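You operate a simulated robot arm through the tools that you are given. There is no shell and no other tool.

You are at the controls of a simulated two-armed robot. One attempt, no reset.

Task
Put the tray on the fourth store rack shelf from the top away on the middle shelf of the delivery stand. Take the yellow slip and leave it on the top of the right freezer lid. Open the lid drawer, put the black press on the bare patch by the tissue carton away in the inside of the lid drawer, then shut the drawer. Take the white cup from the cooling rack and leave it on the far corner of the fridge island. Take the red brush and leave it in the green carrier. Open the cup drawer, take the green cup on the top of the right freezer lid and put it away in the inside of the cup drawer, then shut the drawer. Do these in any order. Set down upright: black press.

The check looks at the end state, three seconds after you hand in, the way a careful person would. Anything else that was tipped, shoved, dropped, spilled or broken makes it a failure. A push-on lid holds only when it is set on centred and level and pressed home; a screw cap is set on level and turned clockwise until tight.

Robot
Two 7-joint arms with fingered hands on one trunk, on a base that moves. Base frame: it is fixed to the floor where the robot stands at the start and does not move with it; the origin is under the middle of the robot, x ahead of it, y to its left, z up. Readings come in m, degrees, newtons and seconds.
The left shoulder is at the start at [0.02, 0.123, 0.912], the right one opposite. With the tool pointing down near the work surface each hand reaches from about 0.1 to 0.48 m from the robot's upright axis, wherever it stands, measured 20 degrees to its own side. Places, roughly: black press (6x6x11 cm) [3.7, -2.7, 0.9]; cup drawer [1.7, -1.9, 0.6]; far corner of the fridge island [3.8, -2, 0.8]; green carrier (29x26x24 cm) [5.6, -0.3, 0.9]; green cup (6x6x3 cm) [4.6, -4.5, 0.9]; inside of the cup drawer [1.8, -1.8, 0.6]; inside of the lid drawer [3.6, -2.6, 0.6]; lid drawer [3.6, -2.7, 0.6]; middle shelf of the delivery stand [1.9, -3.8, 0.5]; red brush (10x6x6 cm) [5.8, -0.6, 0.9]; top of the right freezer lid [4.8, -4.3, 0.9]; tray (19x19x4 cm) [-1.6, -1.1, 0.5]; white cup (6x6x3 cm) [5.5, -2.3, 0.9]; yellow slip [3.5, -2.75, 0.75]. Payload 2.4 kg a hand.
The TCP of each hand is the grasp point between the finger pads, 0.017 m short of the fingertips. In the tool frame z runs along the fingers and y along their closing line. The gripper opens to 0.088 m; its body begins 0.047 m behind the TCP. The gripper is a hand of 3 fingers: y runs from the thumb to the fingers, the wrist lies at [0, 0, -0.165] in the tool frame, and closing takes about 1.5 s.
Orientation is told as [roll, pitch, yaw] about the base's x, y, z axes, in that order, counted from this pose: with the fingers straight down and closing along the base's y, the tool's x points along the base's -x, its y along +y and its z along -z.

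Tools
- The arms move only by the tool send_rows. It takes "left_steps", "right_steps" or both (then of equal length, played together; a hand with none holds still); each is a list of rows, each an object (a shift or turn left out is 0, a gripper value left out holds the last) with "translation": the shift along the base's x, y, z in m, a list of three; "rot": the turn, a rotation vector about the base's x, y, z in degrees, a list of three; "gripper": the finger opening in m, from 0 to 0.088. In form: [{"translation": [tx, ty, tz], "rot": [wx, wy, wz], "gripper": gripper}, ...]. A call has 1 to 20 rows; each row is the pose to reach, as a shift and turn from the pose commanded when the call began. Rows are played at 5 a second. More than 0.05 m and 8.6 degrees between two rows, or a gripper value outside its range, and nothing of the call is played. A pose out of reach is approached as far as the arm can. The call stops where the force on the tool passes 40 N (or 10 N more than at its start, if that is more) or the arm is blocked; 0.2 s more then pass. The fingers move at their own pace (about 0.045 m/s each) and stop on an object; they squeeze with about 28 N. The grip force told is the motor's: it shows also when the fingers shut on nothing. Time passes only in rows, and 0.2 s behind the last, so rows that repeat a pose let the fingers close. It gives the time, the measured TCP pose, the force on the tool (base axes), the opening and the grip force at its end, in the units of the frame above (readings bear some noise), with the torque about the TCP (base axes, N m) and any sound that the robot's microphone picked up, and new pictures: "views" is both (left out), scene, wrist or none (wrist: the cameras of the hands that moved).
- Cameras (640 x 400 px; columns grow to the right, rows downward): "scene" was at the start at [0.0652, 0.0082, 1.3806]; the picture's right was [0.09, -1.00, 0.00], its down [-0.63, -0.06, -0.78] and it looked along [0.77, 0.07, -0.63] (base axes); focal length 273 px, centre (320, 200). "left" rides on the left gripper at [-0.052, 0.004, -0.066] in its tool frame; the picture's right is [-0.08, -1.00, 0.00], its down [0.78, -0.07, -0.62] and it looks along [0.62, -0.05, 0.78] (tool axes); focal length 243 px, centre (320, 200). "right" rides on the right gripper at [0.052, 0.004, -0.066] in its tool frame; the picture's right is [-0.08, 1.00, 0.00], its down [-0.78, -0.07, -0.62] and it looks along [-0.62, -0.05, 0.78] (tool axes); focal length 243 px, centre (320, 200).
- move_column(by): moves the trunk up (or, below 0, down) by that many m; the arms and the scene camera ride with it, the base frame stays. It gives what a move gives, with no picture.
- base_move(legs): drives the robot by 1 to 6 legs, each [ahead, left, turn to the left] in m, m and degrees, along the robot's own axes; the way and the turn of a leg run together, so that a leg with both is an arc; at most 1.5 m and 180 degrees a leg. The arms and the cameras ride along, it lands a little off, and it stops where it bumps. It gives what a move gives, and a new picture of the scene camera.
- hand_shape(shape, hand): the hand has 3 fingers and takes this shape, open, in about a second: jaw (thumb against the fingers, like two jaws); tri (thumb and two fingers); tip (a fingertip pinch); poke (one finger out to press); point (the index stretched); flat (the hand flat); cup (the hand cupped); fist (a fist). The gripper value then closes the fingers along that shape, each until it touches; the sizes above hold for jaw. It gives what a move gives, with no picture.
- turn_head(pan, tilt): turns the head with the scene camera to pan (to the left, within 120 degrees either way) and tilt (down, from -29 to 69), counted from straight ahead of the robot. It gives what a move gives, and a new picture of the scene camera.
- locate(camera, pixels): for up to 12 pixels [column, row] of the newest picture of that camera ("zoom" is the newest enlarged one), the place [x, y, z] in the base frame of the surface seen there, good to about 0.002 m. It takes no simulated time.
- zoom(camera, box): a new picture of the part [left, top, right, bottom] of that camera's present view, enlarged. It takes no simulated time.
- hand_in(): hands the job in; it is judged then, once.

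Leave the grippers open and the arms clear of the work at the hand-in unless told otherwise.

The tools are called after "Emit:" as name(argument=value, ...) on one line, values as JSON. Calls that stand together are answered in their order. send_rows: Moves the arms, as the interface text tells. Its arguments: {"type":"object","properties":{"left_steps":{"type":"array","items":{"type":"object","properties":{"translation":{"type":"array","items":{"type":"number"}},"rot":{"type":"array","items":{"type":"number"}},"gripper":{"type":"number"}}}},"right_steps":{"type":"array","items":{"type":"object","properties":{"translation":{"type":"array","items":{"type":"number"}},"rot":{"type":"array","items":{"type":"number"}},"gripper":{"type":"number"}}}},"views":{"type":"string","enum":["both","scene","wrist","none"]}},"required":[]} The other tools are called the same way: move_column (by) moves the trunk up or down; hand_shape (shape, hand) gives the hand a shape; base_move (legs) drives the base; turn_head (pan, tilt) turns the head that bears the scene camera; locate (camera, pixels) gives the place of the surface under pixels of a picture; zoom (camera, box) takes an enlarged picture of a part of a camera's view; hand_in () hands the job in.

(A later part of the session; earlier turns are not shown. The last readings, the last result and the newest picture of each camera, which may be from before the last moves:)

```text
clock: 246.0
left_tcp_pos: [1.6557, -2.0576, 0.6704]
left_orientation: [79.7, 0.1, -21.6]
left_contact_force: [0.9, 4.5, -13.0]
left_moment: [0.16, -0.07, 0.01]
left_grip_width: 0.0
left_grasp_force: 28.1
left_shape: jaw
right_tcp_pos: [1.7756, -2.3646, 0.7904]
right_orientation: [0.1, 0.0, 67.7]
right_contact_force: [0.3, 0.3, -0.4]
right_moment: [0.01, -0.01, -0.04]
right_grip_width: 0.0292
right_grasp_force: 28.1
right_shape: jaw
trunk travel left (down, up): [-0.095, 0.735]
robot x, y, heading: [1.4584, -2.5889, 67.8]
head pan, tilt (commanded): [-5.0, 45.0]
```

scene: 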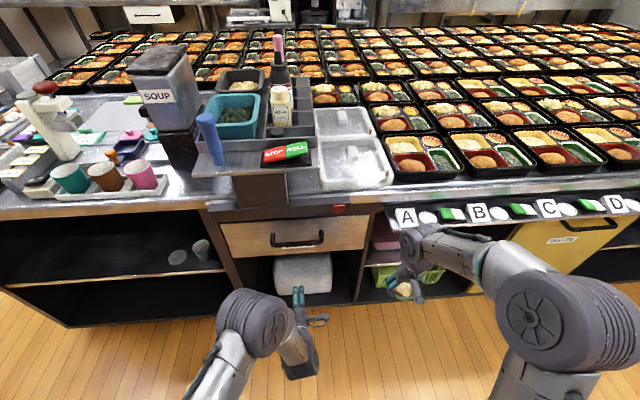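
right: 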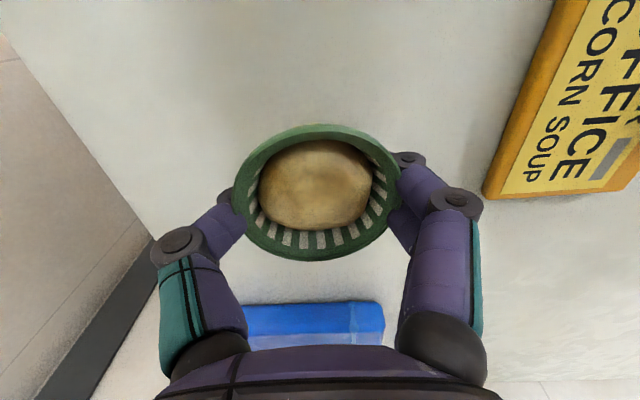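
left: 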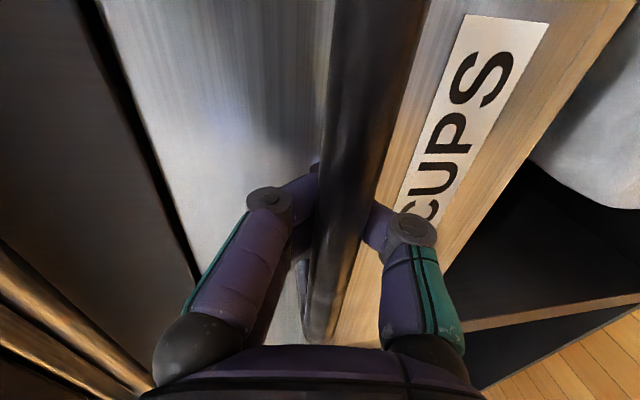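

Now the fingers hook fully around the bar. I'll pull the drawer open.

Emit:
send_rows(left_steps=[{"translation": [-0.0076, -0.0185, 0]}, {"translation": [-0.0152, -0.037, 0]}, {"translation": [-0.023, -0.0555, 0]}, {"translation": [-0.0305, -0.074, 0]}, {"translation": [-0.038, -0.0925, 0]}, {"translation": [-0.0457, -0.111, 0]}, {"translation": [-0.0533, -0.1295, 0]}, {"translation": [-0.061, -0.148, 0]}, {"translation": [-0.0686, -0.1665, 0]}, {"translation": [-0.0743, -0.181, 0]}], views="both")

```text
clock: 248.2
left_tcp_pos: [1.5815, -2.2375, 0.6717]
left_orientation: [80.1, 0.1, -21.5]
left_contact_force: [0.1, 0.7, -7.8]
left_moment: [0.12, -0.06, -0.01]
left_grip_width: 0.0
left_grasp_force: 28.5
left_shape: jaw
right_tcp_pos: [1.7748, -2.3647, 0.7924]
right_orientation: [0.0, 0.1, 67.9]
right_contact_force: [-0.7, -0.7, 0.0]
right_moment: [0.01, 0.0, 0.0]
right_grip_width: 0.0293
right_grasp_force: 28.2
right_shape: jaw
trunk travel left (down, up): [-0.095, 0.735]
robot x, y, heading: [1.4602, -2.5875, 67.5]
head pan, tilt (commanded): [-5.0, 45.0]
```

scene: 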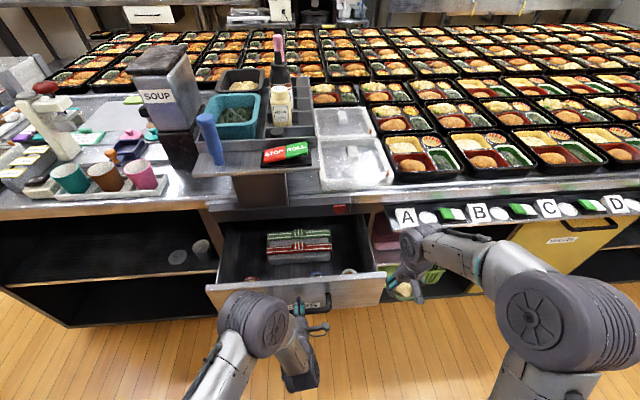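
left: 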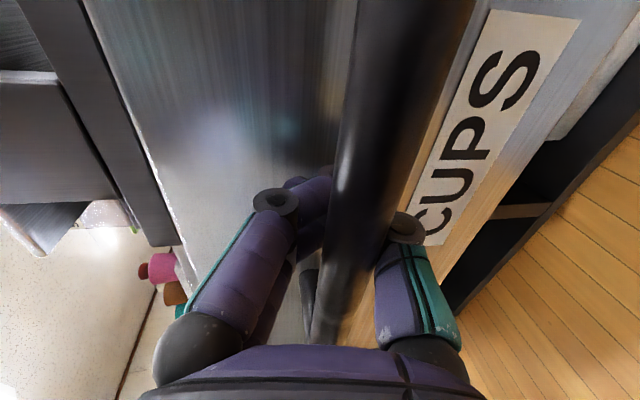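

The cup drawer is open about 19 cm. I'll zoom in to see what's inside.

Emit:
zoom(camera="scene", box=[190, 200, 410, 330])

Emit:
turn_head(pan=-5, tilt=60)

Emit:
zoom(camera="scene", box=[190, 80, 410, 220])

```text
2.91 times, centred on (300, 265) of scene
```

zoom: 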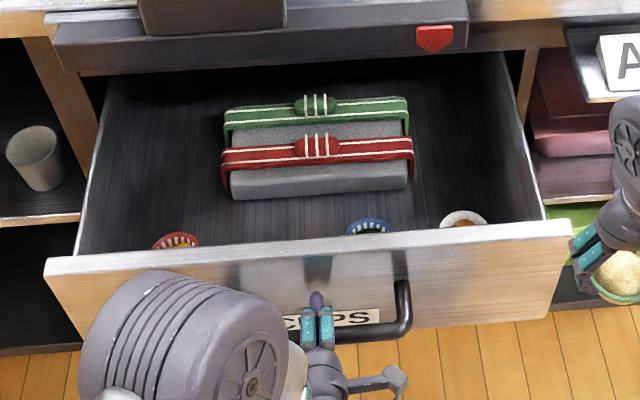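

```text
clock: 248.9
left_tcp_pos: [1.58, -2.2371, 0.6709]
left_orientation: [80.1, 0.1, -21.7]
left_contact_force: [0.0, 2.3, -7.7]
left_moment: [0.1, -0.03, -0.03]
left_grip_width: 0.0
left_grasp_force: 27.8
left_shape: jaw
right_tcp_pos: [1.7742, -2.3652, 0.7922]
right_orientation: [0.1, 0.1, 67.7]
right_contact_force: [-0.2, -0.5, 0.3]
right_moment: [0.02, -0.01, -0.01]
right_grip_width: 0.0294
right_grasp_force: 28.1
right_shape: jaw
trunk travel left (down, up): [-0.095, 0.735]
robot x, y, heading: [1.4567, -2.5867, 67.8]
head pan, tilt (commanded): [-5.0, 60.0]
```

scene: 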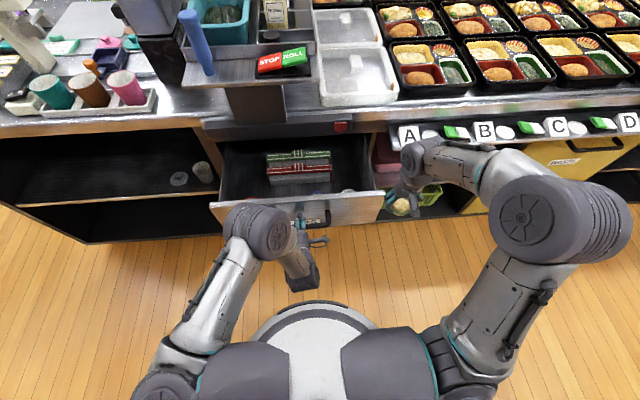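

```text
2.86 times, centred on (300, 150) of scene
```

zoom: 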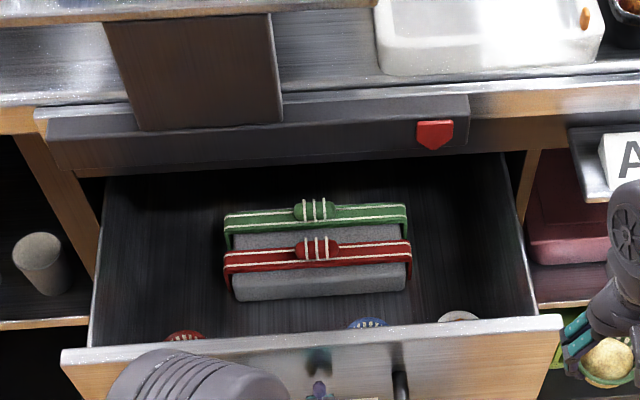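

Inside: wrapped boxes in the middle and three cups along the front. I'll measure the free spots and walls.

Emit:
locate(camera="zoom", pixels=[[465, 240], [430, 290], [500, 290], [150, 250], [150, 300], [300, 320], [410, 290], [230, 290], [185, 336], [367, 322], [460, 315], [530, 330]])

```text
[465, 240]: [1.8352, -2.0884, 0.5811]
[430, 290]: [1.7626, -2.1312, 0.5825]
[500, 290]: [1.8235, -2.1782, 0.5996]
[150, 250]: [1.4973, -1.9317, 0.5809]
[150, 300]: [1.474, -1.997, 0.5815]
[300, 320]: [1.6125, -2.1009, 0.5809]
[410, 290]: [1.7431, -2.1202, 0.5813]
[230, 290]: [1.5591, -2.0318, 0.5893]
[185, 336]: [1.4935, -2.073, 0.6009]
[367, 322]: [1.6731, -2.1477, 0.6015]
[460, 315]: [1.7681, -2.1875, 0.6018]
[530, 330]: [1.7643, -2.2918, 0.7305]
```

Floor z=0.581. The best spot is in front between the red and blue cups, about (1.580,-2.119) now. I'll pull the drawer 4 cm more for room, then release the handle and withdraw the left hand.

Emit:
send_rows(left_steps=[{"translation": [-0.0057, -0.0139, 0]}, {"translation": [-0.0114, -0.0278, 0]}, {"translation": [-0.0152, -0.037, 0]}, {"translation": [-0.0152, -0.037, 0], "gripper": 0.03}, {"translation": [-0.0152, -0.037, 0], "gripper": 0.06}, {"translation": [-0.0152, -0.037, 0], "gripper": 0.075}, {"translation": [-0.0152, -0.037, 0], "gripper": 0.075}], views="both")

```text
clock: 250.5
left_tcp_pos: [1.5642, -2.2752, 0.672]
left_orientation: [79.9, 0.1, -21.6]
left_contact_force: [-1.5, -1.9, -1.3]
left_moment: [0.05, -0.01, 0.0]
left_grip_width: 0.0584
left_grasp_force: 0.1
left_shape: jaw
right_tcp_pos: [1.7734, -2.365, 0.792]
right_orientation: [0.1, 0.0, 67.7]
right_contact_force: [-0.2, -0.6, 0.0]
right_moment: [-0.03, 0.01, -0.02]
right_grip_width: 0.0293
right_grasp_force: 28.0
right_shape: jaw
trunk travel left (down, up): [-0.095, 0.735]
robot x, y, heading: [1.455, -2.5882, 67.8]
head pan, tilt (commanded): [-5.0, 60.0]
```

scene: 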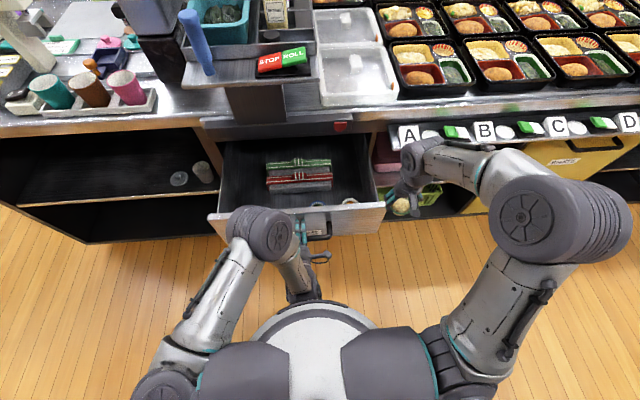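
left: 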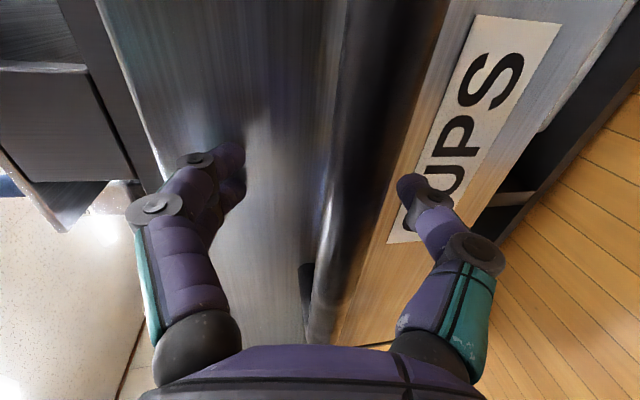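

The fingers are open around the bar. I'll back the base 10 cm to withdraw the hand from the handle.

Emit:
base_move(legs=[[-0.1, 0, 0]])

Emit:
zoom(camera="left", box=[0, 0, 640, 400])

```text
clock: 251.7
left_tcp_pos: [1.528, -2.3701, 0.6712]
left_orientation: [80.1, 0.1, -21.6]
left_contact_force: [0.1, 0.0, -0.5]
left_moment: [0.01, -0.01, -0.01]
left_grip_width: 0.0747
left_grasp_force: 0.0
left_shape: jaw
right_tcp_pos: [1.7349, -2.4606, 0.7916]
right_orientation: [0.1, 0.0, 67.7]
right_contact_force: [-0.2, 0.9, 0.2]
right_moment: [0.01, 0.0, -0.01]
right_grip_width: 0.0293
right_grasp_force: 27.6
right_shape: jaw
trunk travel left (down, up): [-0.095, 0.735]
robot x, y, heading: [1.4199, -2.683, 67.6]
head pan, tilt (commanded): [-5.0, 60.0]
```

scene: 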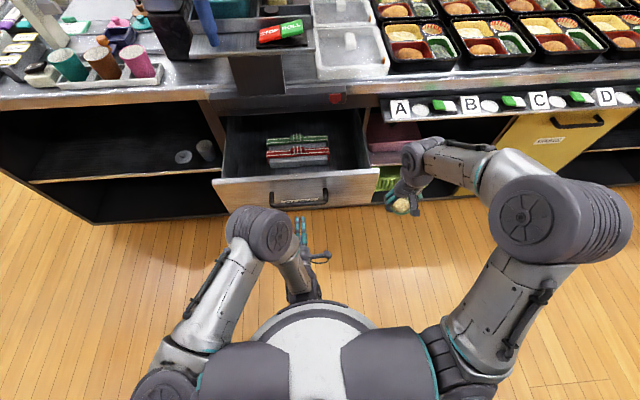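

```text
1.00 times, centred on (320, 200) of left (not enlarged: the box is as wide or as high as the picture)
```

zoom: 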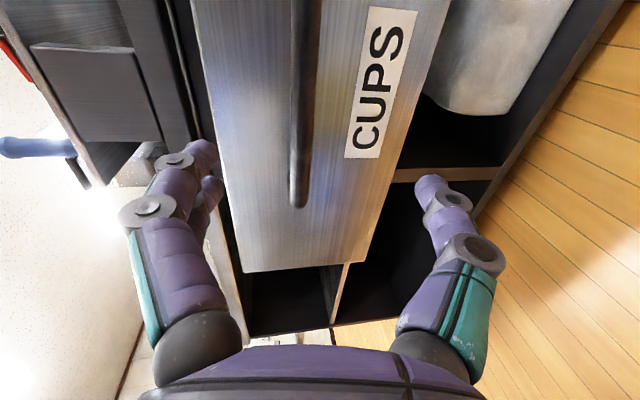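

I'll move the left hand 7 cm aside to the left, then shift the base 13 cm left and 8 cm ahead so the right hand can reach the spot.

Emit:
send_rows(left_steps=[{"translation": [-0.033, 0.013, 0]}, {"translation": [-0.065, 0.026, 0]}, {"translation": [-0.09, 0.037, 0]}], views="none")

Emit:
base_move(legs=[[0, 0.12, 0]])

Emit:
turn_head(pan=-10, tilt=55)

```text
clock: 252.5
left_tcp_pos: [1.4359, -2.333, 0.6719]
left_orientation: [80.1, 0.0, -21.7]
left_contact_force: [-0.8, 0.1, -0.3]
left_moment: [-0.01, 0.01, -0.02]
left_grip_width: 0.0748
left_grasp_force: 0.0
left_shape: jaw
right_tcp_pos: [1.735, -2.4607, 0.7914]
right_orientation: [0.1, -0.1, 67.6]
right_contact_force: [0.1, -0.8, -0.3]
right_moment: [-0.01, -0.02, 0.0]
right_grip_width: 0.0293
right_grasp_force: 27.5
right_shape: jaw
trunk travel left (down, up): [-0.095, 0.735]
robot x, y, heading: [1.4183, -2.6862, 67.8]
head pan, tilt (commanded): [-5.0, 60.0]
```

```text
clock: 253.7
left_tcp_pos: [1.3265, -2.2877, 0.6728]
left_orientation: [80.0, 0.1, -21.6]
left_contact_force: [1.1, -0.9, -1.9]
left_moment: [-0.03, -0.02, 0.0]
left_grip_width: 0.0747
left_grasp_force: 0.0
left_shape: jaw
right_tcp_pos: [1.625, -2.4157, 0.7912]
right_orientation: [0.1, 0.1, 67.8]
right_contact_force: [0.6, 0.3, 0.0]
right_moment: [0.01, 0.03, -0.01]
right_grip_width: 0.0294
right_grasp_force: 27.9
right_shape: jaw
trunk travel left (down, up): [-0.095, 0.735]
robot x, y, heading: [1.3111, -2.6361, 67.8]
head pan, tilt (commanded): [-5.0, 60.0]
```

scene: 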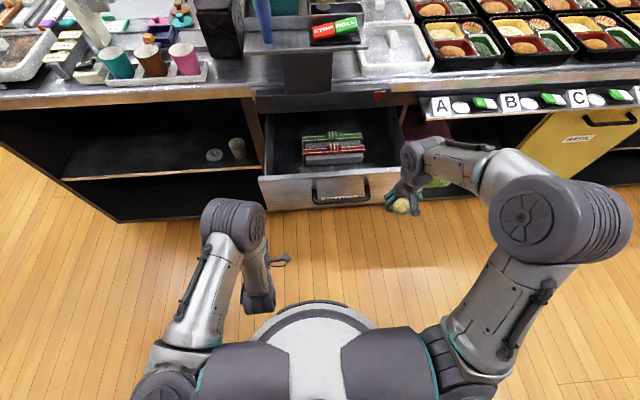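

```text
clock: 254.4
left_tcp_pos: [1.326, -2.2872, 0.6724]
left_orientation: [80.0, 0.0, -21.6]
left_contact_force: [0.2, 0.0, 0.3]
left_moment: [0.0, -0.02, 0.01]
left_grip_width: 0.0748
left_grasp_force: 0.1
left_shape: jaw
right_tcp_pos: [1.6246, -2.4155, 0.7924]
right_orientation: [0.1, 0.1, 67.6]
right_contact_force: [0.2, 0.0, -0.7]
right_moment: [-0.01, -0.02, 0.01]
right_grip_width: 0.0294
right_grasp_force: 28.5
right_shape: jaw
trunk travel left (down, up): [-0.095, 0.735]
robot x, y, heading: [1.3092, -2.6378, 67.7]
head pan, tilt (commanded): [-10.0, 55.0]
```

scene: 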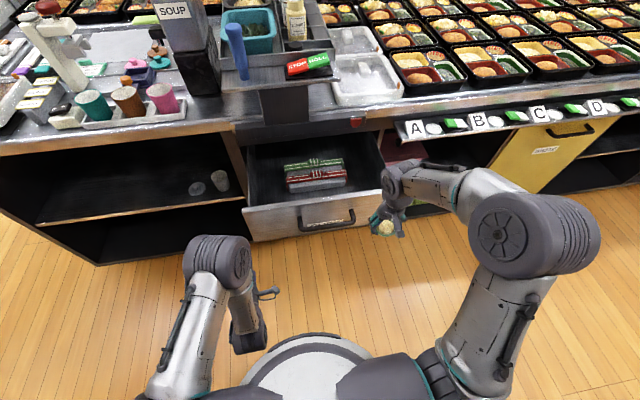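

Now ahead 8 cm, then re-measure the drawer's inside.

Emit:
base_move(legs=[[0.08, 0, 0]])

Emit:
zoom(camera="scene", box=[220, 130, 420, 270])

```text
clock: 255.4
left_tcp_pos: [1.3574, -2.2145, 0.672]
left_orientation: [79.8, 0.1, -21.5]
left_contact_force: [0.3, -0.5, 0.4]
left_moment: [0.0, -0.01, 0.02]
left_grip_width: 0.0748
left_grasp_force: 0.0
left_shape: jaw
right_tcp_pos: [1.6546, -2.3413, 0.7913]
right_orientation: [0.1, 0.0, 67.8]
right_contact_force: [0.4, -0.1, -0.8]
right_moment: [-0.01, 0.05, 0.01]
right_grip_width: 0.0292
right_grasp_force: 28.1
right_shape: jaw
trunk travel left (down, up): [-0.095, 0.735]
robot x, y, heading: [1.3372, -2.5633, 67.6]
head pan, tilt (commanded): [-10.0, 55.0]
```

scene: 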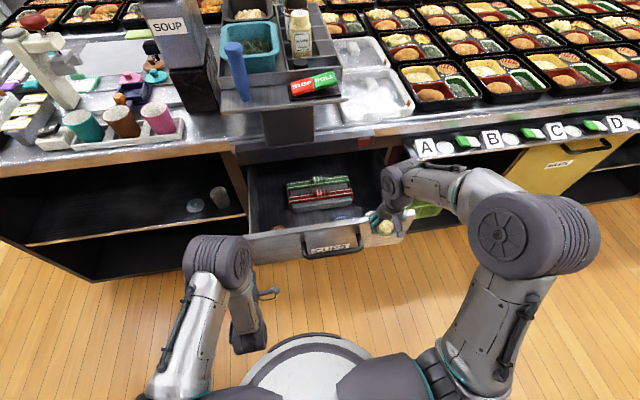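

```text
2.86 times, centred on (320, 200) of scene
```

zoom: 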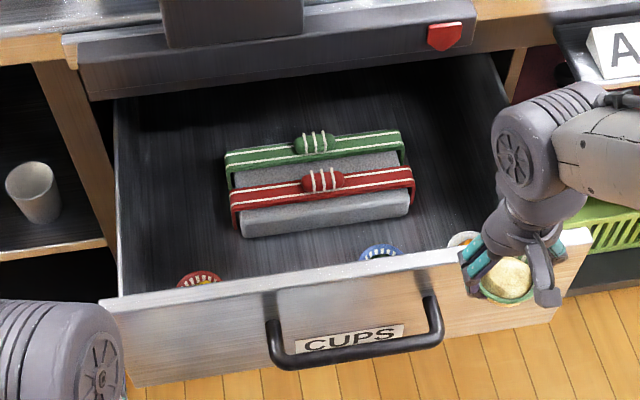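

Emit:
locate(camera="zoom", pixels=[[290, 262], [215, 275], [362, 252], [245, 235], [320, 232], [405, 210], [290, 280], [140, 250], [170, 180], [450, 180], [130, 300], [400, 265]])

```text
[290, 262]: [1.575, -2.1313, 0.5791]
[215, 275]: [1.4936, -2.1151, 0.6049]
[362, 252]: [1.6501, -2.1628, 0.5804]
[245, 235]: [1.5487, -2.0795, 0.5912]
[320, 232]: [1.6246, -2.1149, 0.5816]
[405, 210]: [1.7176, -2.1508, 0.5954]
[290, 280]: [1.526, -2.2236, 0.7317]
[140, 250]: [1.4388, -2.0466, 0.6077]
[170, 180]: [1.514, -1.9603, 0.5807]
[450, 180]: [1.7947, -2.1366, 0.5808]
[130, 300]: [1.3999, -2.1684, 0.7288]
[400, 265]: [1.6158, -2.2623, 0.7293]
```

The free spot's centre is about (1.563,-2.154). I'll carry the cup over it at z≈0.80, then lower into the drawer.

Emit:
send_rows(right_steps=[{"translation": [0, 0, 0.012]}, {"translation": [-0.018, 0.037, 0.012]}, {"translation": [-0.037, 0.075, 0.012]}, {"translation": [-0.055, 0.112, 0.012]}, {"translation": [-0.073, 0.15, 0.012]}, {"translation": [-0.0915, 0.1869, 0.012]}], views="both")

```text
clock: 256.9
left_tcp_pos: [1.3556, -2.2139, 0.6719]
left_orientation: [80.0, 0.1, -21.5]
left_contact_force: [0.2, 0.9, 0.3]
left_moment: [0.0, -0.01, -0.01]
left_grip_width: 0.0747
left_grasp_force: 0.1
left_shape: jaw
right_tcp_pos: [1.5675, -2.1644, 0.8018]
right_orientation: [0.1, 0.3, 67.8]
right_contact_force: [-0.4, 0.6, -0.3]
right_moment: [0.0, 0.02, -0.03]
right_grip_width: 0.0286
right_grasp_force: 27.7
right_shape: jaw
right hand out of reach, approached as far as the arm can: row 6
trunk travel left (down, up): [-0.095, 0.735]
robot x, y, heading: [1.3377, -2.5639, 67.9]
head pan, tilt (commanded): [-10.0, 55.0]
```

scene: 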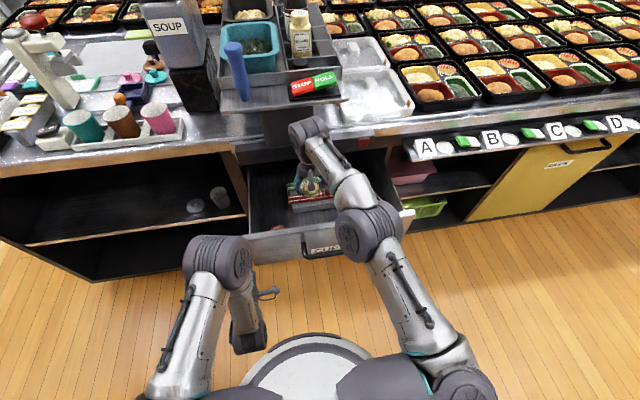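
right: 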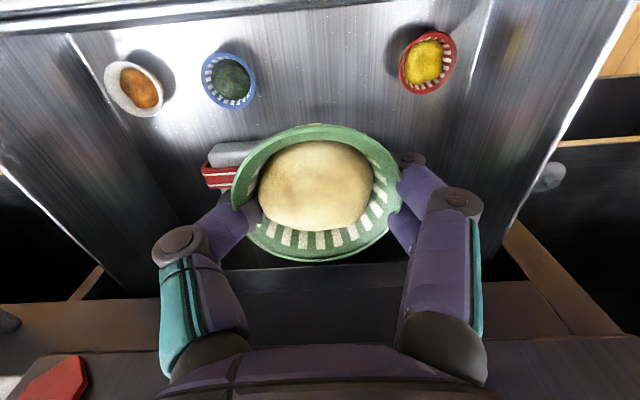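

Emit:
locate(camera="right", pixels=[[225, 80], [252, 80], [405, 65], [430, 60], [320, 60], [320, 110], [230, 150], [215, 175], [300, 120], [380, 120]])

```text
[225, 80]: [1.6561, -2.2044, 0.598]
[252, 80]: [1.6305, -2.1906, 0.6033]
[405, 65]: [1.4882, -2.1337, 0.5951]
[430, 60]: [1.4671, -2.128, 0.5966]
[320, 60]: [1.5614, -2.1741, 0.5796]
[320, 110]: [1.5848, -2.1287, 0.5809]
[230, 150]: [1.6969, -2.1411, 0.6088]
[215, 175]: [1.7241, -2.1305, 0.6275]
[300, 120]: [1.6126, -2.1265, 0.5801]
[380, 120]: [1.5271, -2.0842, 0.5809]
```

The gap between the red and blue cups is 15 cm wide, centred at (1.560,-2.162). I'll descend into it, stopping just above the floor.

Emit:
send_rows(right_steps=[{"translation": [-0.0055, 0.003, -0.04]}, {"translation": [-0.0055, 0.005, -0.08]}, {"translation": [-0.0055, 0.006, -0.12]}, {"translation": [-0.0055, 0.006, -0.155]}, {"translation": [-0.0055, 0.006, -0.18]}, {"translation": [-0.0055, 0.006, -0.19]}], views="wrist")

```text
clock: 258.2
left_tcp_pos: [1.3572, -2.2135, 0.6727]
left_orientation: [80.1, 0.0, -21.5]
left_contact_force: [-0.8, 0.5, -1.4]
left_moment: [-0.01, -0.02, 0.0]
left_grip_width: 0.0745
left_grasp_force: 0.1
left_shape: jaw
right_tcp_pos: [1.5603, -2.1661, 0.6155]
right_orientation: [0.1, 0.0, 67.8]
right_contact_force: [0.3, 0.1, -0.6]
right_moment: [-0.01, -0.02, 0.03]
right_grip_width: 0.0288
right_grasp_force: 28.2
right_shape: jaw
right hand out of reach, approached as far as the arm can: row 4, 5, 6
trunk travel left (down, up): [-0.095, 0.735]
robot x, y, heading: [1.3392, -2.5631, 67.6]
head pan, tilt (commanded): [-10.0, 55.0]
```

right: 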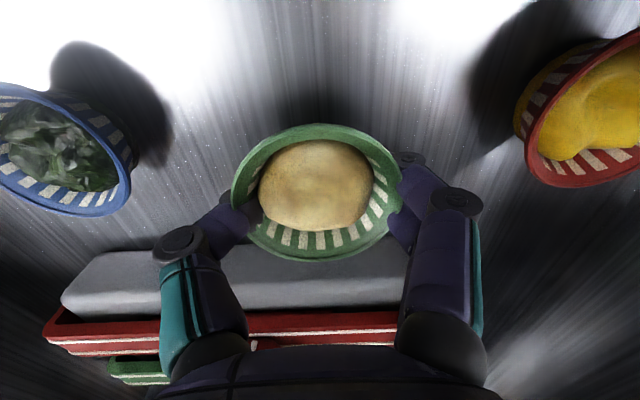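

Emit:
send_rows(right_steps=[{"translation": [0, -0.001, -0.005]}, {"translation": [0, -0.002, -0.01]}, {"translation": [0, -0.002, -0.013]}], views="none")

```text
clock: 259.1
left_tcp_pos: [1.3562, -2.2134, 0.672]
left_orientation: [80.1, 0.1, -21.5]
left_contact_force: [-0.6, 0.1, 0.5]
left_moment: [0.02, 0.01, 0.02]
left_grip_width: 0.0746
left_grasp_force: 0.0
left_shape: jaw
right_tcp_pos: [1.5608, -2.1686, 0.6033]
right_orientation: [0.2, 0.0, 67.7]
right_contact_force: [-0.7, 0.1, -0.9]
right_moment: [-0.03, 0.0, 0.01]
right_grip_width: 0.0285
right_grasp_force: 27.9
right_shape: jaw
trunk travel left (down, up): [-0.095, 0.735]
robot x, y, heading: [1.3399, -2.5632, 67.8]
head pan, tilt (commanded): [-10.0, 55.0]
```

Emit:
send_rows(right_steps=[{"translation": [0, 0, -0.001]}, {"translation": [0, 0, -0.002]}, {"translation": [0, 0, -0.002]}], views="wrist")

Emit:
locate(camera="right", pixels=[[250, 215], [320, 257], [392, 170], [320, 132], [260, 150], [380, 235], [330, 110], [130, 190]])

```text
clock: 259.9
left_tcp_pos: [1.3559, -2.2137, 0.6715]
left_orientation: [80.0, 0.2, -21.4]
left_contact_force: [0.9, 0.8, -0.6]
left_moment: [0.0, 0.02, 0.01]
left_grip_width: 0.0746
left_grasp_force: 0.2
left_shape: jaw
right_tcp_pos: [1.5612, -2.1688, 0.6007]
right_orientation: [0.1, 0.1, 67.8]
right_contact_force: [1.2, 0.2, -0.8]
right_moment: [-0.05, 0.06, 0.02]
right_grip_width: 0.0286
right_grasp_force: 27.9
right_shape: jaw
trunk travel left (down, up): [-0.095, 0.735]
robot x, y, heading: [1.3399, -2.5606, 67.9]
head pan, tilt (commanded): [-10.0, 55.0]
```

right: 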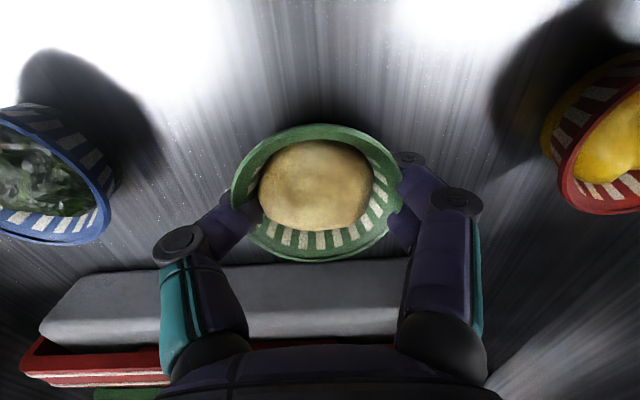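

```text
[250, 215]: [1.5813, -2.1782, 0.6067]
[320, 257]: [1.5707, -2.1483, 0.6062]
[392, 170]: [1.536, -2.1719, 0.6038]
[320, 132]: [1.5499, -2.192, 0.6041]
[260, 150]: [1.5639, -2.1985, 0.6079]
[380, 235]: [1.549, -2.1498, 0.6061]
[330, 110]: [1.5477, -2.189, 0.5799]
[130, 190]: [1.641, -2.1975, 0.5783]
```

The rim is at 0.606, so about 2–3 mm remain to the floor. I'll lower 2.5 mm and open the fingers.

Emit:
send_rows(right_steps=[{"translation": [0, 0, -0.0015]}, {"translation": [0, 0, -0.0025]}, {"translation": [0, 0, -0.0025], "gripper": 0.035}, {"translation": [0, 0, -0.0025], "gripper": 0.045}, {"translation": [0, 0, -0.0025], "gripper": 0.055}, {"translation": [0, 0, -0.0025], "gripper": 0.065}, {"translation": [0, 0, -0.0025], "gripper": 0.065}], views="wrist")

Emit:
locate(camera="right", pixels=[[250, 215], [320, 250], [390, 170], [320, 132], [260, 150], [380, 235], [330, 110]])

```text
clock: 261.4
left_tcp_pos: [1.3554, -2.2132, 0.6717]
left_orientation: [79.9, 0.1, -21.5]
left_contact_force: [-0.6, -0.3, -0.5]
left_moment: [0.03, -0.02, -0.04]
left_grip_width: 0.0752
left_grasp_force: 0.0
left_shape: jaw
right_tcp_pos: [1.5606, -2.1681, 0.5984]
right_orientation: [0.1, 0.1, 67.8]
right_contact_force: [0.1, 1.4, 0.5]
right_moment: [-0.18, 0.01, -0.05]
right_grip_width: 0.0651
right_grasp_force: 0.0
right_shape: jaw
trunk travel left (down, up): [-0.095, 0.735]
robot x, y, heading: [1.3331, -2.5621, 67.7]
head pan, tilt (commanded): [-10.0, 55.0]
```

right: 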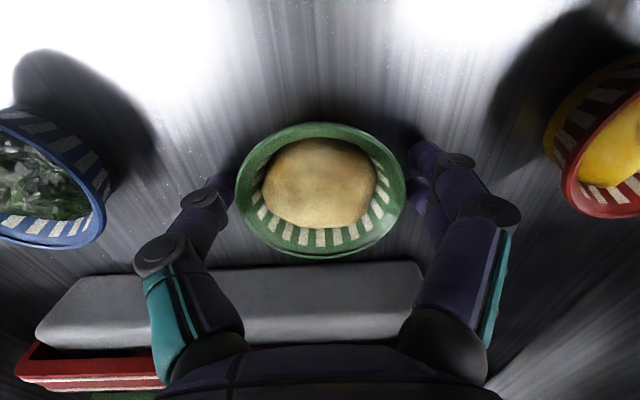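

```text
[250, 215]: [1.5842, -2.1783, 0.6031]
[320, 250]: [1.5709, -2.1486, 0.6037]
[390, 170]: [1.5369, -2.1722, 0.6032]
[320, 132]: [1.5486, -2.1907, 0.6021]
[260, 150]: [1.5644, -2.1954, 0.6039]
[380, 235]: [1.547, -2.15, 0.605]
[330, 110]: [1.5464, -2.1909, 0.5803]
```

The green cup stands level on the drawer floor. I'll raise the right hand straight up and then back.

Emit:
send_rows(right_steps=[{"translation": [0, 0, 0.03]}, {"translation": [0, 0, 0.07]}, {"translation": [0, 0, 0.11]}, {"translation": [0, 0, 0.15]}, {"translation": [0, -0.005, 0.19]}, {"translation": [0.02, -0.04, 0.21]}, {"translation": [0.05, -0.075, 0.21]}, {"translation": [0.08, -0.11, 0.21]}], views="both")

Emit:
zoom(camera="scene", box=[220, 130, 420, 270])

```text
clock: 263.2
left_tcp_pos: [1.3575, -2.2127, 0.6718]
left_orientation: [80.1, 0.1, -21.5]
left_contact_force: [-0.3, -0.3, 0.3]
left_moment: [0.04, 0.02, -0.02]
left_grip_width: 0.0747
left_grasp_force: 0.0
left_shape: jaw
right_tcp_pos: [1.641, -2.2783, 0.8108]
right_orientation: [0.1, 0.1, 67.8]
right_contact_force: [0.2, -0.6, 0.6]
right_moment: [-0.01, 0.0, 0.03]
right_grip_width: 0.0648
right_grasp_force: 0.1
right_shape: jaw
trunk travel left (down, up): [-0.095, 0.735]
robot x, y, heading: [1.3357, -2.5635, 67.7]
head pan, tilt (commanded): [-10.0, 55.0]
```

scene: 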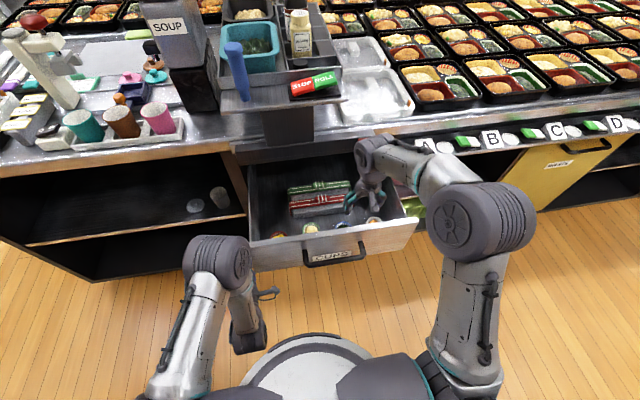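
right: 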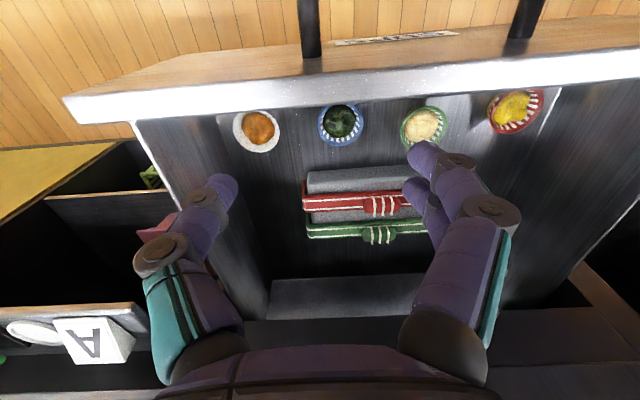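

```text
2.86 times, centred on (320, 200) of scene
```

zoom: 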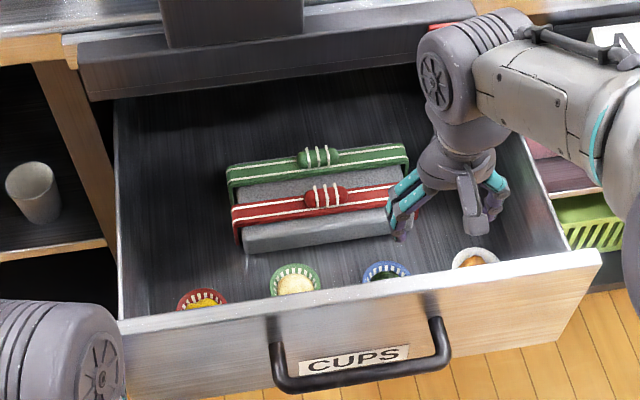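

The green cup stands in line with the other cups. Next I'll close the drawer. I'll measure the drawer front and handle now.

Emit:
locate(camera="zoom", pixels=[[200, 350], [275, 365], [445, 345], [360, 375], [520, 320], [150, 330], [295, 280], [350, 300]])

```text
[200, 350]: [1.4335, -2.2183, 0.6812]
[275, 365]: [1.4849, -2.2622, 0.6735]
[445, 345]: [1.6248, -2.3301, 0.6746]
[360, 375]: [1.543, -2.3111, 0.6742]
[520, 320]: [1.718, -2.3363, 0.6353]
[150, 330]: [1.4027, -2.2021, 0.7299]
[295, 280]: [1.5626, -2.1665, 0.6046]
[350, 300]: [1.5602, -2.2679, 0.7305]
```

The drawer is open about 26 cm. I'll tuck the right hand back, shift the base back and right, and narrow the left fingers for pushing beside the handle.

Emit:
send_rows(left_steps=[{"gripper": 0.05}, {"gripper": 0.04}, {"gripper": 0.03}, {"gripper": 0.03}], right_steps=[{"translation": [-0.014, -0.035, 0.0]}, {"translation": [-0.028, -0.07, 0.0]}, {"translation": [-0.043, -0.105, 0.0]}, {"translation": [-0.057, -0.139, 0.0]}], views="none")

Emit:
base_move(legs=[[-0.05, 0, 0], [0, -0.085, 0]])

Emit:
zoom(camera="left", box=[0, 0, 640, 400])

```text
clock: 264.2
left_tcp_pos: [1.3564, -2.2124, 0.672]
left_orientation: [80.0, 0.2, -21.5]
left_contact_force: [-0.6, 0.5, 0.0]
left_moment: [0.0, 0.0, -0.03]
left_grip_width: 0.0303
left_grasp_force: 0.1
left_shape: jaw
right_tcp_pos: [1.5851, -2.419, 0.8083]
right_orientation: [0.1, -0.1, 68.0]
right_contact_force: [0.1, 0.1, 0.2]
right_moment: [0.01, -0.01, -0.02]
right_grip_width: 0.0647
right_grasp_force: 0.0
right_shape: jaw
trunk travel left (down, up): [-0.095, 0.735]
robot x, y, heading: [1.3385, -2.5595, 67.8]
head pan, tilt (commanded): [-10.0, 55.0]
```

```text
clock: 265.9
left_tcp_pos: [1.4164, -2.2926, 0.6724]
left_orientation: [80.0, 0.2, -21.6]
left_contact_force: [-0.4, 0.2, 0.7]
left_moment: [0.01, 0.0, 0.02]
left_grip_width: 0.0304
left_grasp_force: 0.0
left_shape: jaw
right_tcp_pos: [1.6446, -2.4972, 0.8089]
right_orientation: [0.0, 0.0, 67.8]
right_contact_force: [0.4, -0.7, 0.7]
right_moment: [0.02, 0.0, 0.02]
right_grip_width: 0.0648
right_grasp_force: 0.0
right_shape: jaw
trunk travel left (down, up): [-0.095, 0.735]
robot x, y, heading: [1.3988, -2.6409, 67.6]
head pan, tilt (commanded): [-10.0, 55.0]
```

scene: 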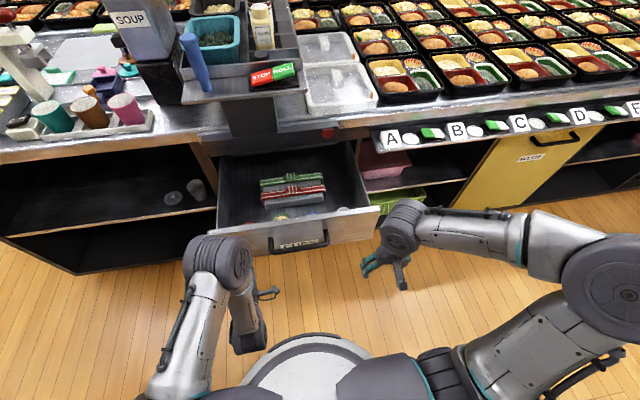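

```text
1.00 times, centred on (320, 200) of left (not enlarged: the box is as wide or as high as the picture)
```

zoom: 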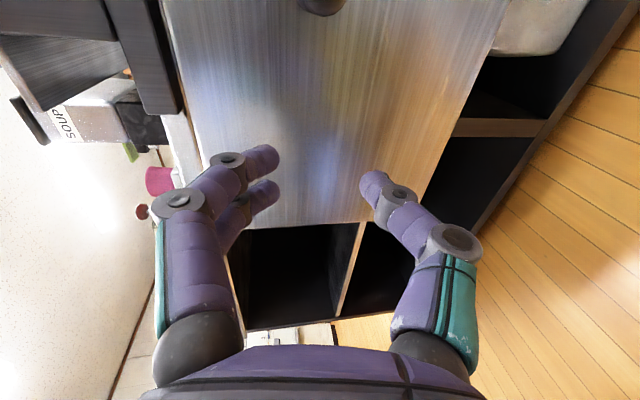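

I'll raise the right hand well above the table level, then push the drawer by driving the base slowly ahead with the left fingertips on the front.

Emit:
send_rows(right_steps=[{"translation": [0, 0, 0.05]}, {"translation": [0, 0, 0.1]}, {"translation": [0, 0, 0.15]}, {"translation": [0, 0, 0.18]}], views="none")

Emit:
base_move(legs=[[0.1, 0, 0]])

Emit:
base_move(legs=[[0.1, 0, 0]])

```text
clock: 266.9
left_tcp_pos: [1.4163, -2.2915, 0.6719]
left_orientation: [80.0, 0.1, -21.7]
left_contact_force: [0.0, 0.0, 0.7]
left_moment: [-0.01, 0.02, -0.04]
left_grip_width: 0.0303
left_grasp_force: 0.0
left_shape: jaw
right_tcp_pos: [1.645, -2.4947, 0.9871]
right_orientation: [0.0, 0.1, 67.7]
right_contact_force: [-0.8, 0.3, 0.4]
right_moment: [0.02, 0.0, 0.02]
right_grip_width: 0.065
right_grasp_force: 0.1
right_shape: jaw
trunk travel left (down, up): [-0.095, 0.735]
robot x, y, heading: [1.3962, -2.6381, 67.7]
head pan, tilt (commanded): [-10.0, 55.0]
```

```text
clock: 268.0
left_tcp_pos: [1.4543, -2.199, 0.6728]
left_orientation: [80.0, 0.1, -21.6]
left_contact_force: [-0.4, -0.4, 0.9]
left_moment: [-0.03, 0.01, -0.02]
left_grip_width: 0.0301
left_grasp_force: 0.1
left_shape: jaw
right_tcp_pos: [1.682, -2.4006, 0.9872]
right_orientation: [0.2, 0.0, 67.8]
right_contact_force: [0.5, -0.1, -0.2]
right_moment: [0.02, -0.01, 0.02]
right_grip_width: 0.0646
right_grasp_force: 0.1
right_shape: jaw
trunk travel left (down, up): [-0.095, 0.735]
robot x, y, heading: [1.4363, -2.5457, 67.9]
head pan, tilt (commanded): [-10.0, 55.0]
```

scene: 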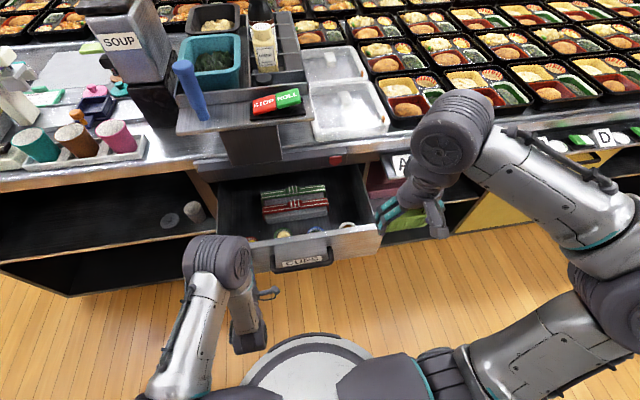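

```text
clock: 269.1
left_tcp_pos: [1.4915, -2.1081, 0.6724]
left_orientation: [80.0, 0.2, -21.6]
left_contact_force: [-0.9, 0.1, -0.5]
left_moment: [0.03, 0.01, 0.0]
left_grip_width: 0.03
left_grasp_force: 0.0
left_shape: jaw
right_tcp_pos: [1.7204, -2.3089, 0.9865]
right_orientation: [0.0, 0.1, 67.7]
right_contact_force: [0.3, 0.8, -0.7]
right_moment: [-0.03, 0.02, -0.03]
right_grip_width: 0.0648
right_grasp_force: 0.2
right_shape: jaw
trunk travel left (down, up): [-0.095, 0.735]
robot x, y, heading: [1.4705, -2.457, 67.7]
head pan, tilt (commanded): [-10.0, 55.0]
```

scene: 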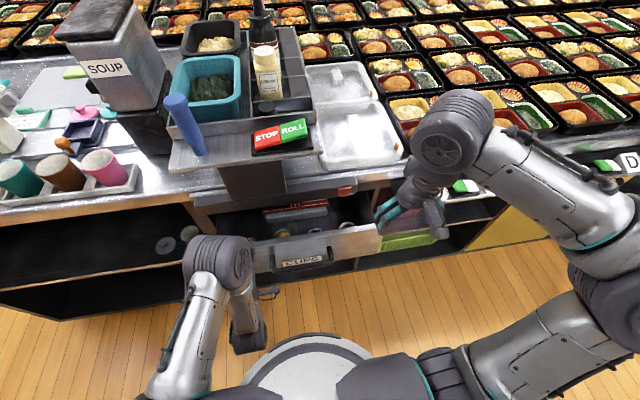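

Emit:
locate(camera="scene", pixels=[[215, 245], [240, 265], [190, 280], [250, 310], [205, 240], [175, 150], [260, 205], [320, 250]])

```text
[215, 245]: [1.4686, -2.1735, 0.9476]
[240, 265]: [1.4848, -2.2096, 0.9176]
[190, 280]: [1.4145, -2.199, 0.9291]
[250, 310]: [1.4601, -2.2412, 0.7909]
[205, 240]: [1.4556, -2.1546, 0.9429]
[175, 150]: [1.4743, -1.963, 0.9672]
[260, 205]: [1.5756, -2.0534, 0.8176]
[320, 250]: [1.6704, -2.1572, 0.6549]
```

The left elbow would come near the overhang if the base went on, so I'll finish the push with the left arm: 10 cm in 2 cm steps.

Emit:
send_rows(left_steps=[{"translation": [0.0076, 0.0185, 0]}, {"translation": [0.0152, 0.037, 0]}, {"translation": [0.0229, 0.0555, 0]}, {"translation": [0.0305, 0.074, 0]}, {"translation": [0.0381, 0.0925, 0]}], views="both")

```text
clock: 270.4
left_tcp_pos: [1.5303, -2.0151, 0.6728]
left_orientation: [80.0, 0.1, -21.6]
left_contact_force: [0.7, -0.2, 0.0]
left_moment: [0.01, 0.02, 0.02]
left_grip_width: 0.03
left_grasp_force: 0.1
left_shape: jaw
right_tcp_pos: [1.7202, -2.3103, 0.9859]
right_orientation: [0.1, -0.1, 67.7]
right_contact_force: [0.1, 0.0, 0.6]
right_moment: [-0.01, 0.03, 0.0]
right_grip_width: 0.0647
right_grasp_force: 0.1
right_shape: jaw
trunk travel left (down, up): [-0.095, 0.735]
robot x, y, heading: [1.4754, -2.4572, 67.6]
head pan, tilt (commanded): [-10.0, 55.0]
```

scene: 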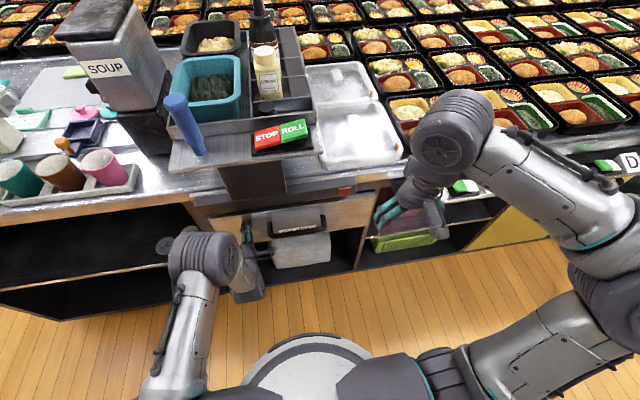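
left: 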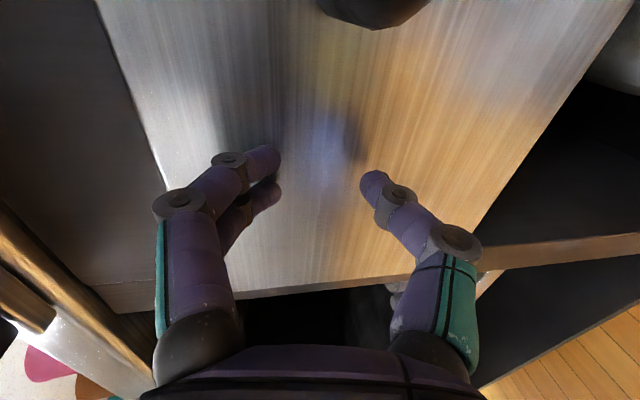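

Nearly home. I'll push the last 2–3 cm in small steps.

Emit:
send_rows(left_steps=[{"translation": [0.0038, 0.0093, 0]}, {"translation": [0.0069, 0.0167, 0]}, {"translation": [0.0091, 0.0222, 0]}, {"translation": [0.0107, 0.0259, 0]}, {"translation": [0.0122, 0.0296, 0]}], views="wrist")

Emit:
zoom(camera="scene", box=[180, 160, 400, 300])

Emit:
locate(camera="zoom", pixels=[[450, 165], [300, 170], [380, 175], [330, 155], [480, 150]])

```text
clock: 271.3
left_tcp_pos: [1.5384, -1.9938, 0.673]
left_orientation: [80.1, 0.1, -21.6]
left_contact_force: [-11.2, -28.1, 10.1]
left_moment: [0.53, -0.23, -0.04]
left_grip_width: 0.031
left_grasp_force: 0.1
left_shape: jaw
right_tcp_pos: [1.7199, -2.3124, 0.9861]
right_orientation: [0.0, -0.2, 67.7]
right_contact_force: [-0.2, -0.5, 0.2]
right_moment: [-0.02, -0.04, 0.01]
right_grip_width: 0.0649
right_grasp_force: 0.1
right_shape: jaw
trunk travel left (down, up): [-0.095, 0.735]
robot x, y, heading: [1.4756, -2.458, 67.5]
head pan, tilt (commanded): [-10.0, 55.0]
stopped in row 4 (left hand): the force on the tool passed its limit at 44 N (the readings are from after the stop); the commanded pose is now the measured one
```

left: 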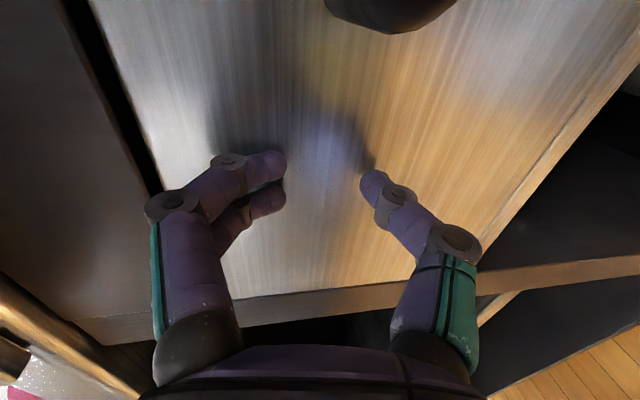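

```text
2.86 times, centred on (290, 230) of scene
```

zoom: 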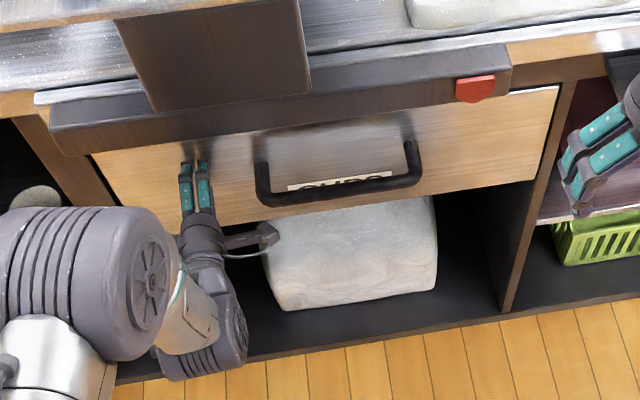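

```text
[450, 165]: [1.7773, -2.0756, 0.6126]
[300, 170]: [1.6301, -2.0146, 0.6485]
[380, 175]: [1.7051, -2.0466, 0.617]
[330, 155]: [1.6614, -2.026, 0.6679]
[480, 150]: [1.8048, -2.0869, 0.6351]
```

The cup drawer is fully shut (face at its original line, firm stop). I'll back off and bring the left hand back to neutral.

Emit:
base_move(legs=[[-0.2, 0, 0]])

Emit:
send_rows(left_steps=[{"rot": [-7.4, 3.05, 0], "gripper": 0.07}, {"rot": [-14.8, 6.1, 0]}, {"rot": [-22.2, 9.15, 0]}, {"rot": [-29.6, 12.2, 0]}, {"translation": [-0.01, -0.025, 0], "rot": [-37, 15.25, 0]}, {"translation": [-0.02, -0.05, 0], "rot": [-44.4, 18.3, 0]}, {"translation": [-0.03, -0.075, 0], "rot": [-51.8, 21.35, 0]}, {"translation": [-0.04, -0.1, 0], "rot": [-59.2, 24.4, 0]}, {"translation": [-0.05, -0.12, 0], "rot": [-66.6, 27.45, 0]}, {"translation": [-0.06, -0.14, 0], "rot": [-74, 30.5, 0]}], views="none")

Emit:
send_rows(left_steps=[{"rot": [0, 0, 8.2]}, {"rot": [0, 0, 16.4]}, {"rot": [0, 0, 24.6]}, {"rot": [0, 0, 32.8]}, {"rot": [0, 0, 41]}, {"rot": [0, 0, 49.2]}, {"rot": [0, 0, 57.4]}, {"rot": [0, 0, 65.6]}, {"rot": [0, 0, 73.8]}, {"rot": [0, 0, 82]}, {"rot": [0, 0, 88.7]}], views="scene")

```text
clock: 272.9
left_tcp_pos: [1.4626, -2.177, 0.6711]
left_orientation: [79.9, 0.1, -21.2]
left_contact_force: [-1.1, -0.9, 0.1]
left_moment: [-0.01, -0.01, -0.02]
left_grip_width: 0.03
left_grasp_force: 0.2
left_shape: jaw
right_tcp_pos: [1.6433, -2.4938, 0.9858]
right_orientation: [0.1, 0.0, 68.0]
right_contact_force: [0.2, 0.3, -0.1]
right_moment: [0.03, -0.01, -0.01]
right_grip_width: 0.0646
right_grasp_force: 0.1
right_shape: jaw
trunk travel left (down, up): [-0.095, 0.735]
robot x, y, heading: [1.3999, -2.6422, 68.2]
head pan, tilt (commanded): [-10.0, 55.0]
```

scene: 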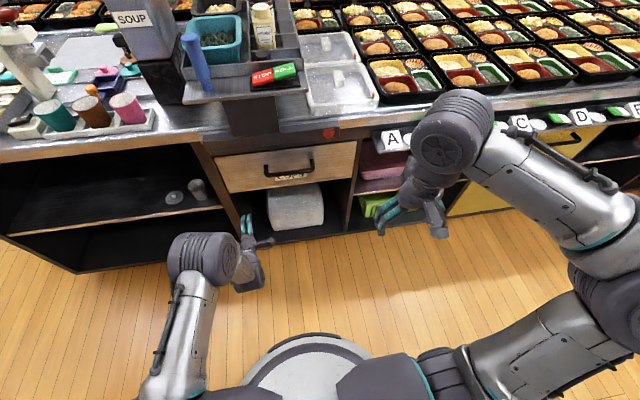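

```text
clock: 275.1
left_tcp_pos: [1.4022, -2.3173, 0.6723]
left_orientation: [-0.1, 1.1, -22.3]
left_contact_force: [0.6, -0.1, -0.4]
left_moment: [0.02, -0.03, 0.0]
left_grip_width: 0.0698
left_grasp_force: 0.0
left_shape: jaw
right_tcp_pos: [1.6442, -2.4952, 0.9866]
right_orientation: [0.1, 0.0, 68.0]
right_contact_force: [0.0, -0.1, -0.5]
right_moment: [-0.01, 0.01, 0.01]
right_grip_width: 0.0647
right_grasp_force: 0.1
right_shape: jaw
trunk travel left (down, up): [-0.095, 0.735]
robot x, y, heading: [1.399, -2.644, 68.2]
head pan, tilt (commanded): [-10.0, 55.0]
```

```text
clock: 277.5
left_tcp_pos: [1.4021, -2.3165, 0.6712]
left_orientation: [0.0, 1.1, 66.6]
left_contact_force: [-0.2, 0.8, -0.4]
left_moment: [-0.01, 0.0, 0.03]
left_grip_width: 0.0701
left_grasp_force: 0.1
left_shape: jaw
right_tcp_pos: [1.6438, -2.4951, 0.9865]
right_orientation: [0.2, -0.1, 68.0]
right_contact_force: [0.0, -0.5, 0.8]
right_moment: [0.04, 0.05, 0.03]
right_grip_width: 0.0647
right_grasp_force: 0.1
right_shape: jaw
trunk travel left (down, up): [-0.095, 0.735]
robot x, y, heading: [1.4, -2.6419, 68.3]
head pan, tilt (commanded): [-10.0, 55.0]
```

scene: 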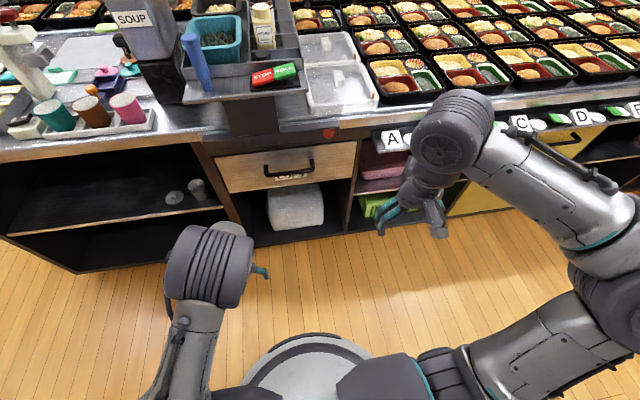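

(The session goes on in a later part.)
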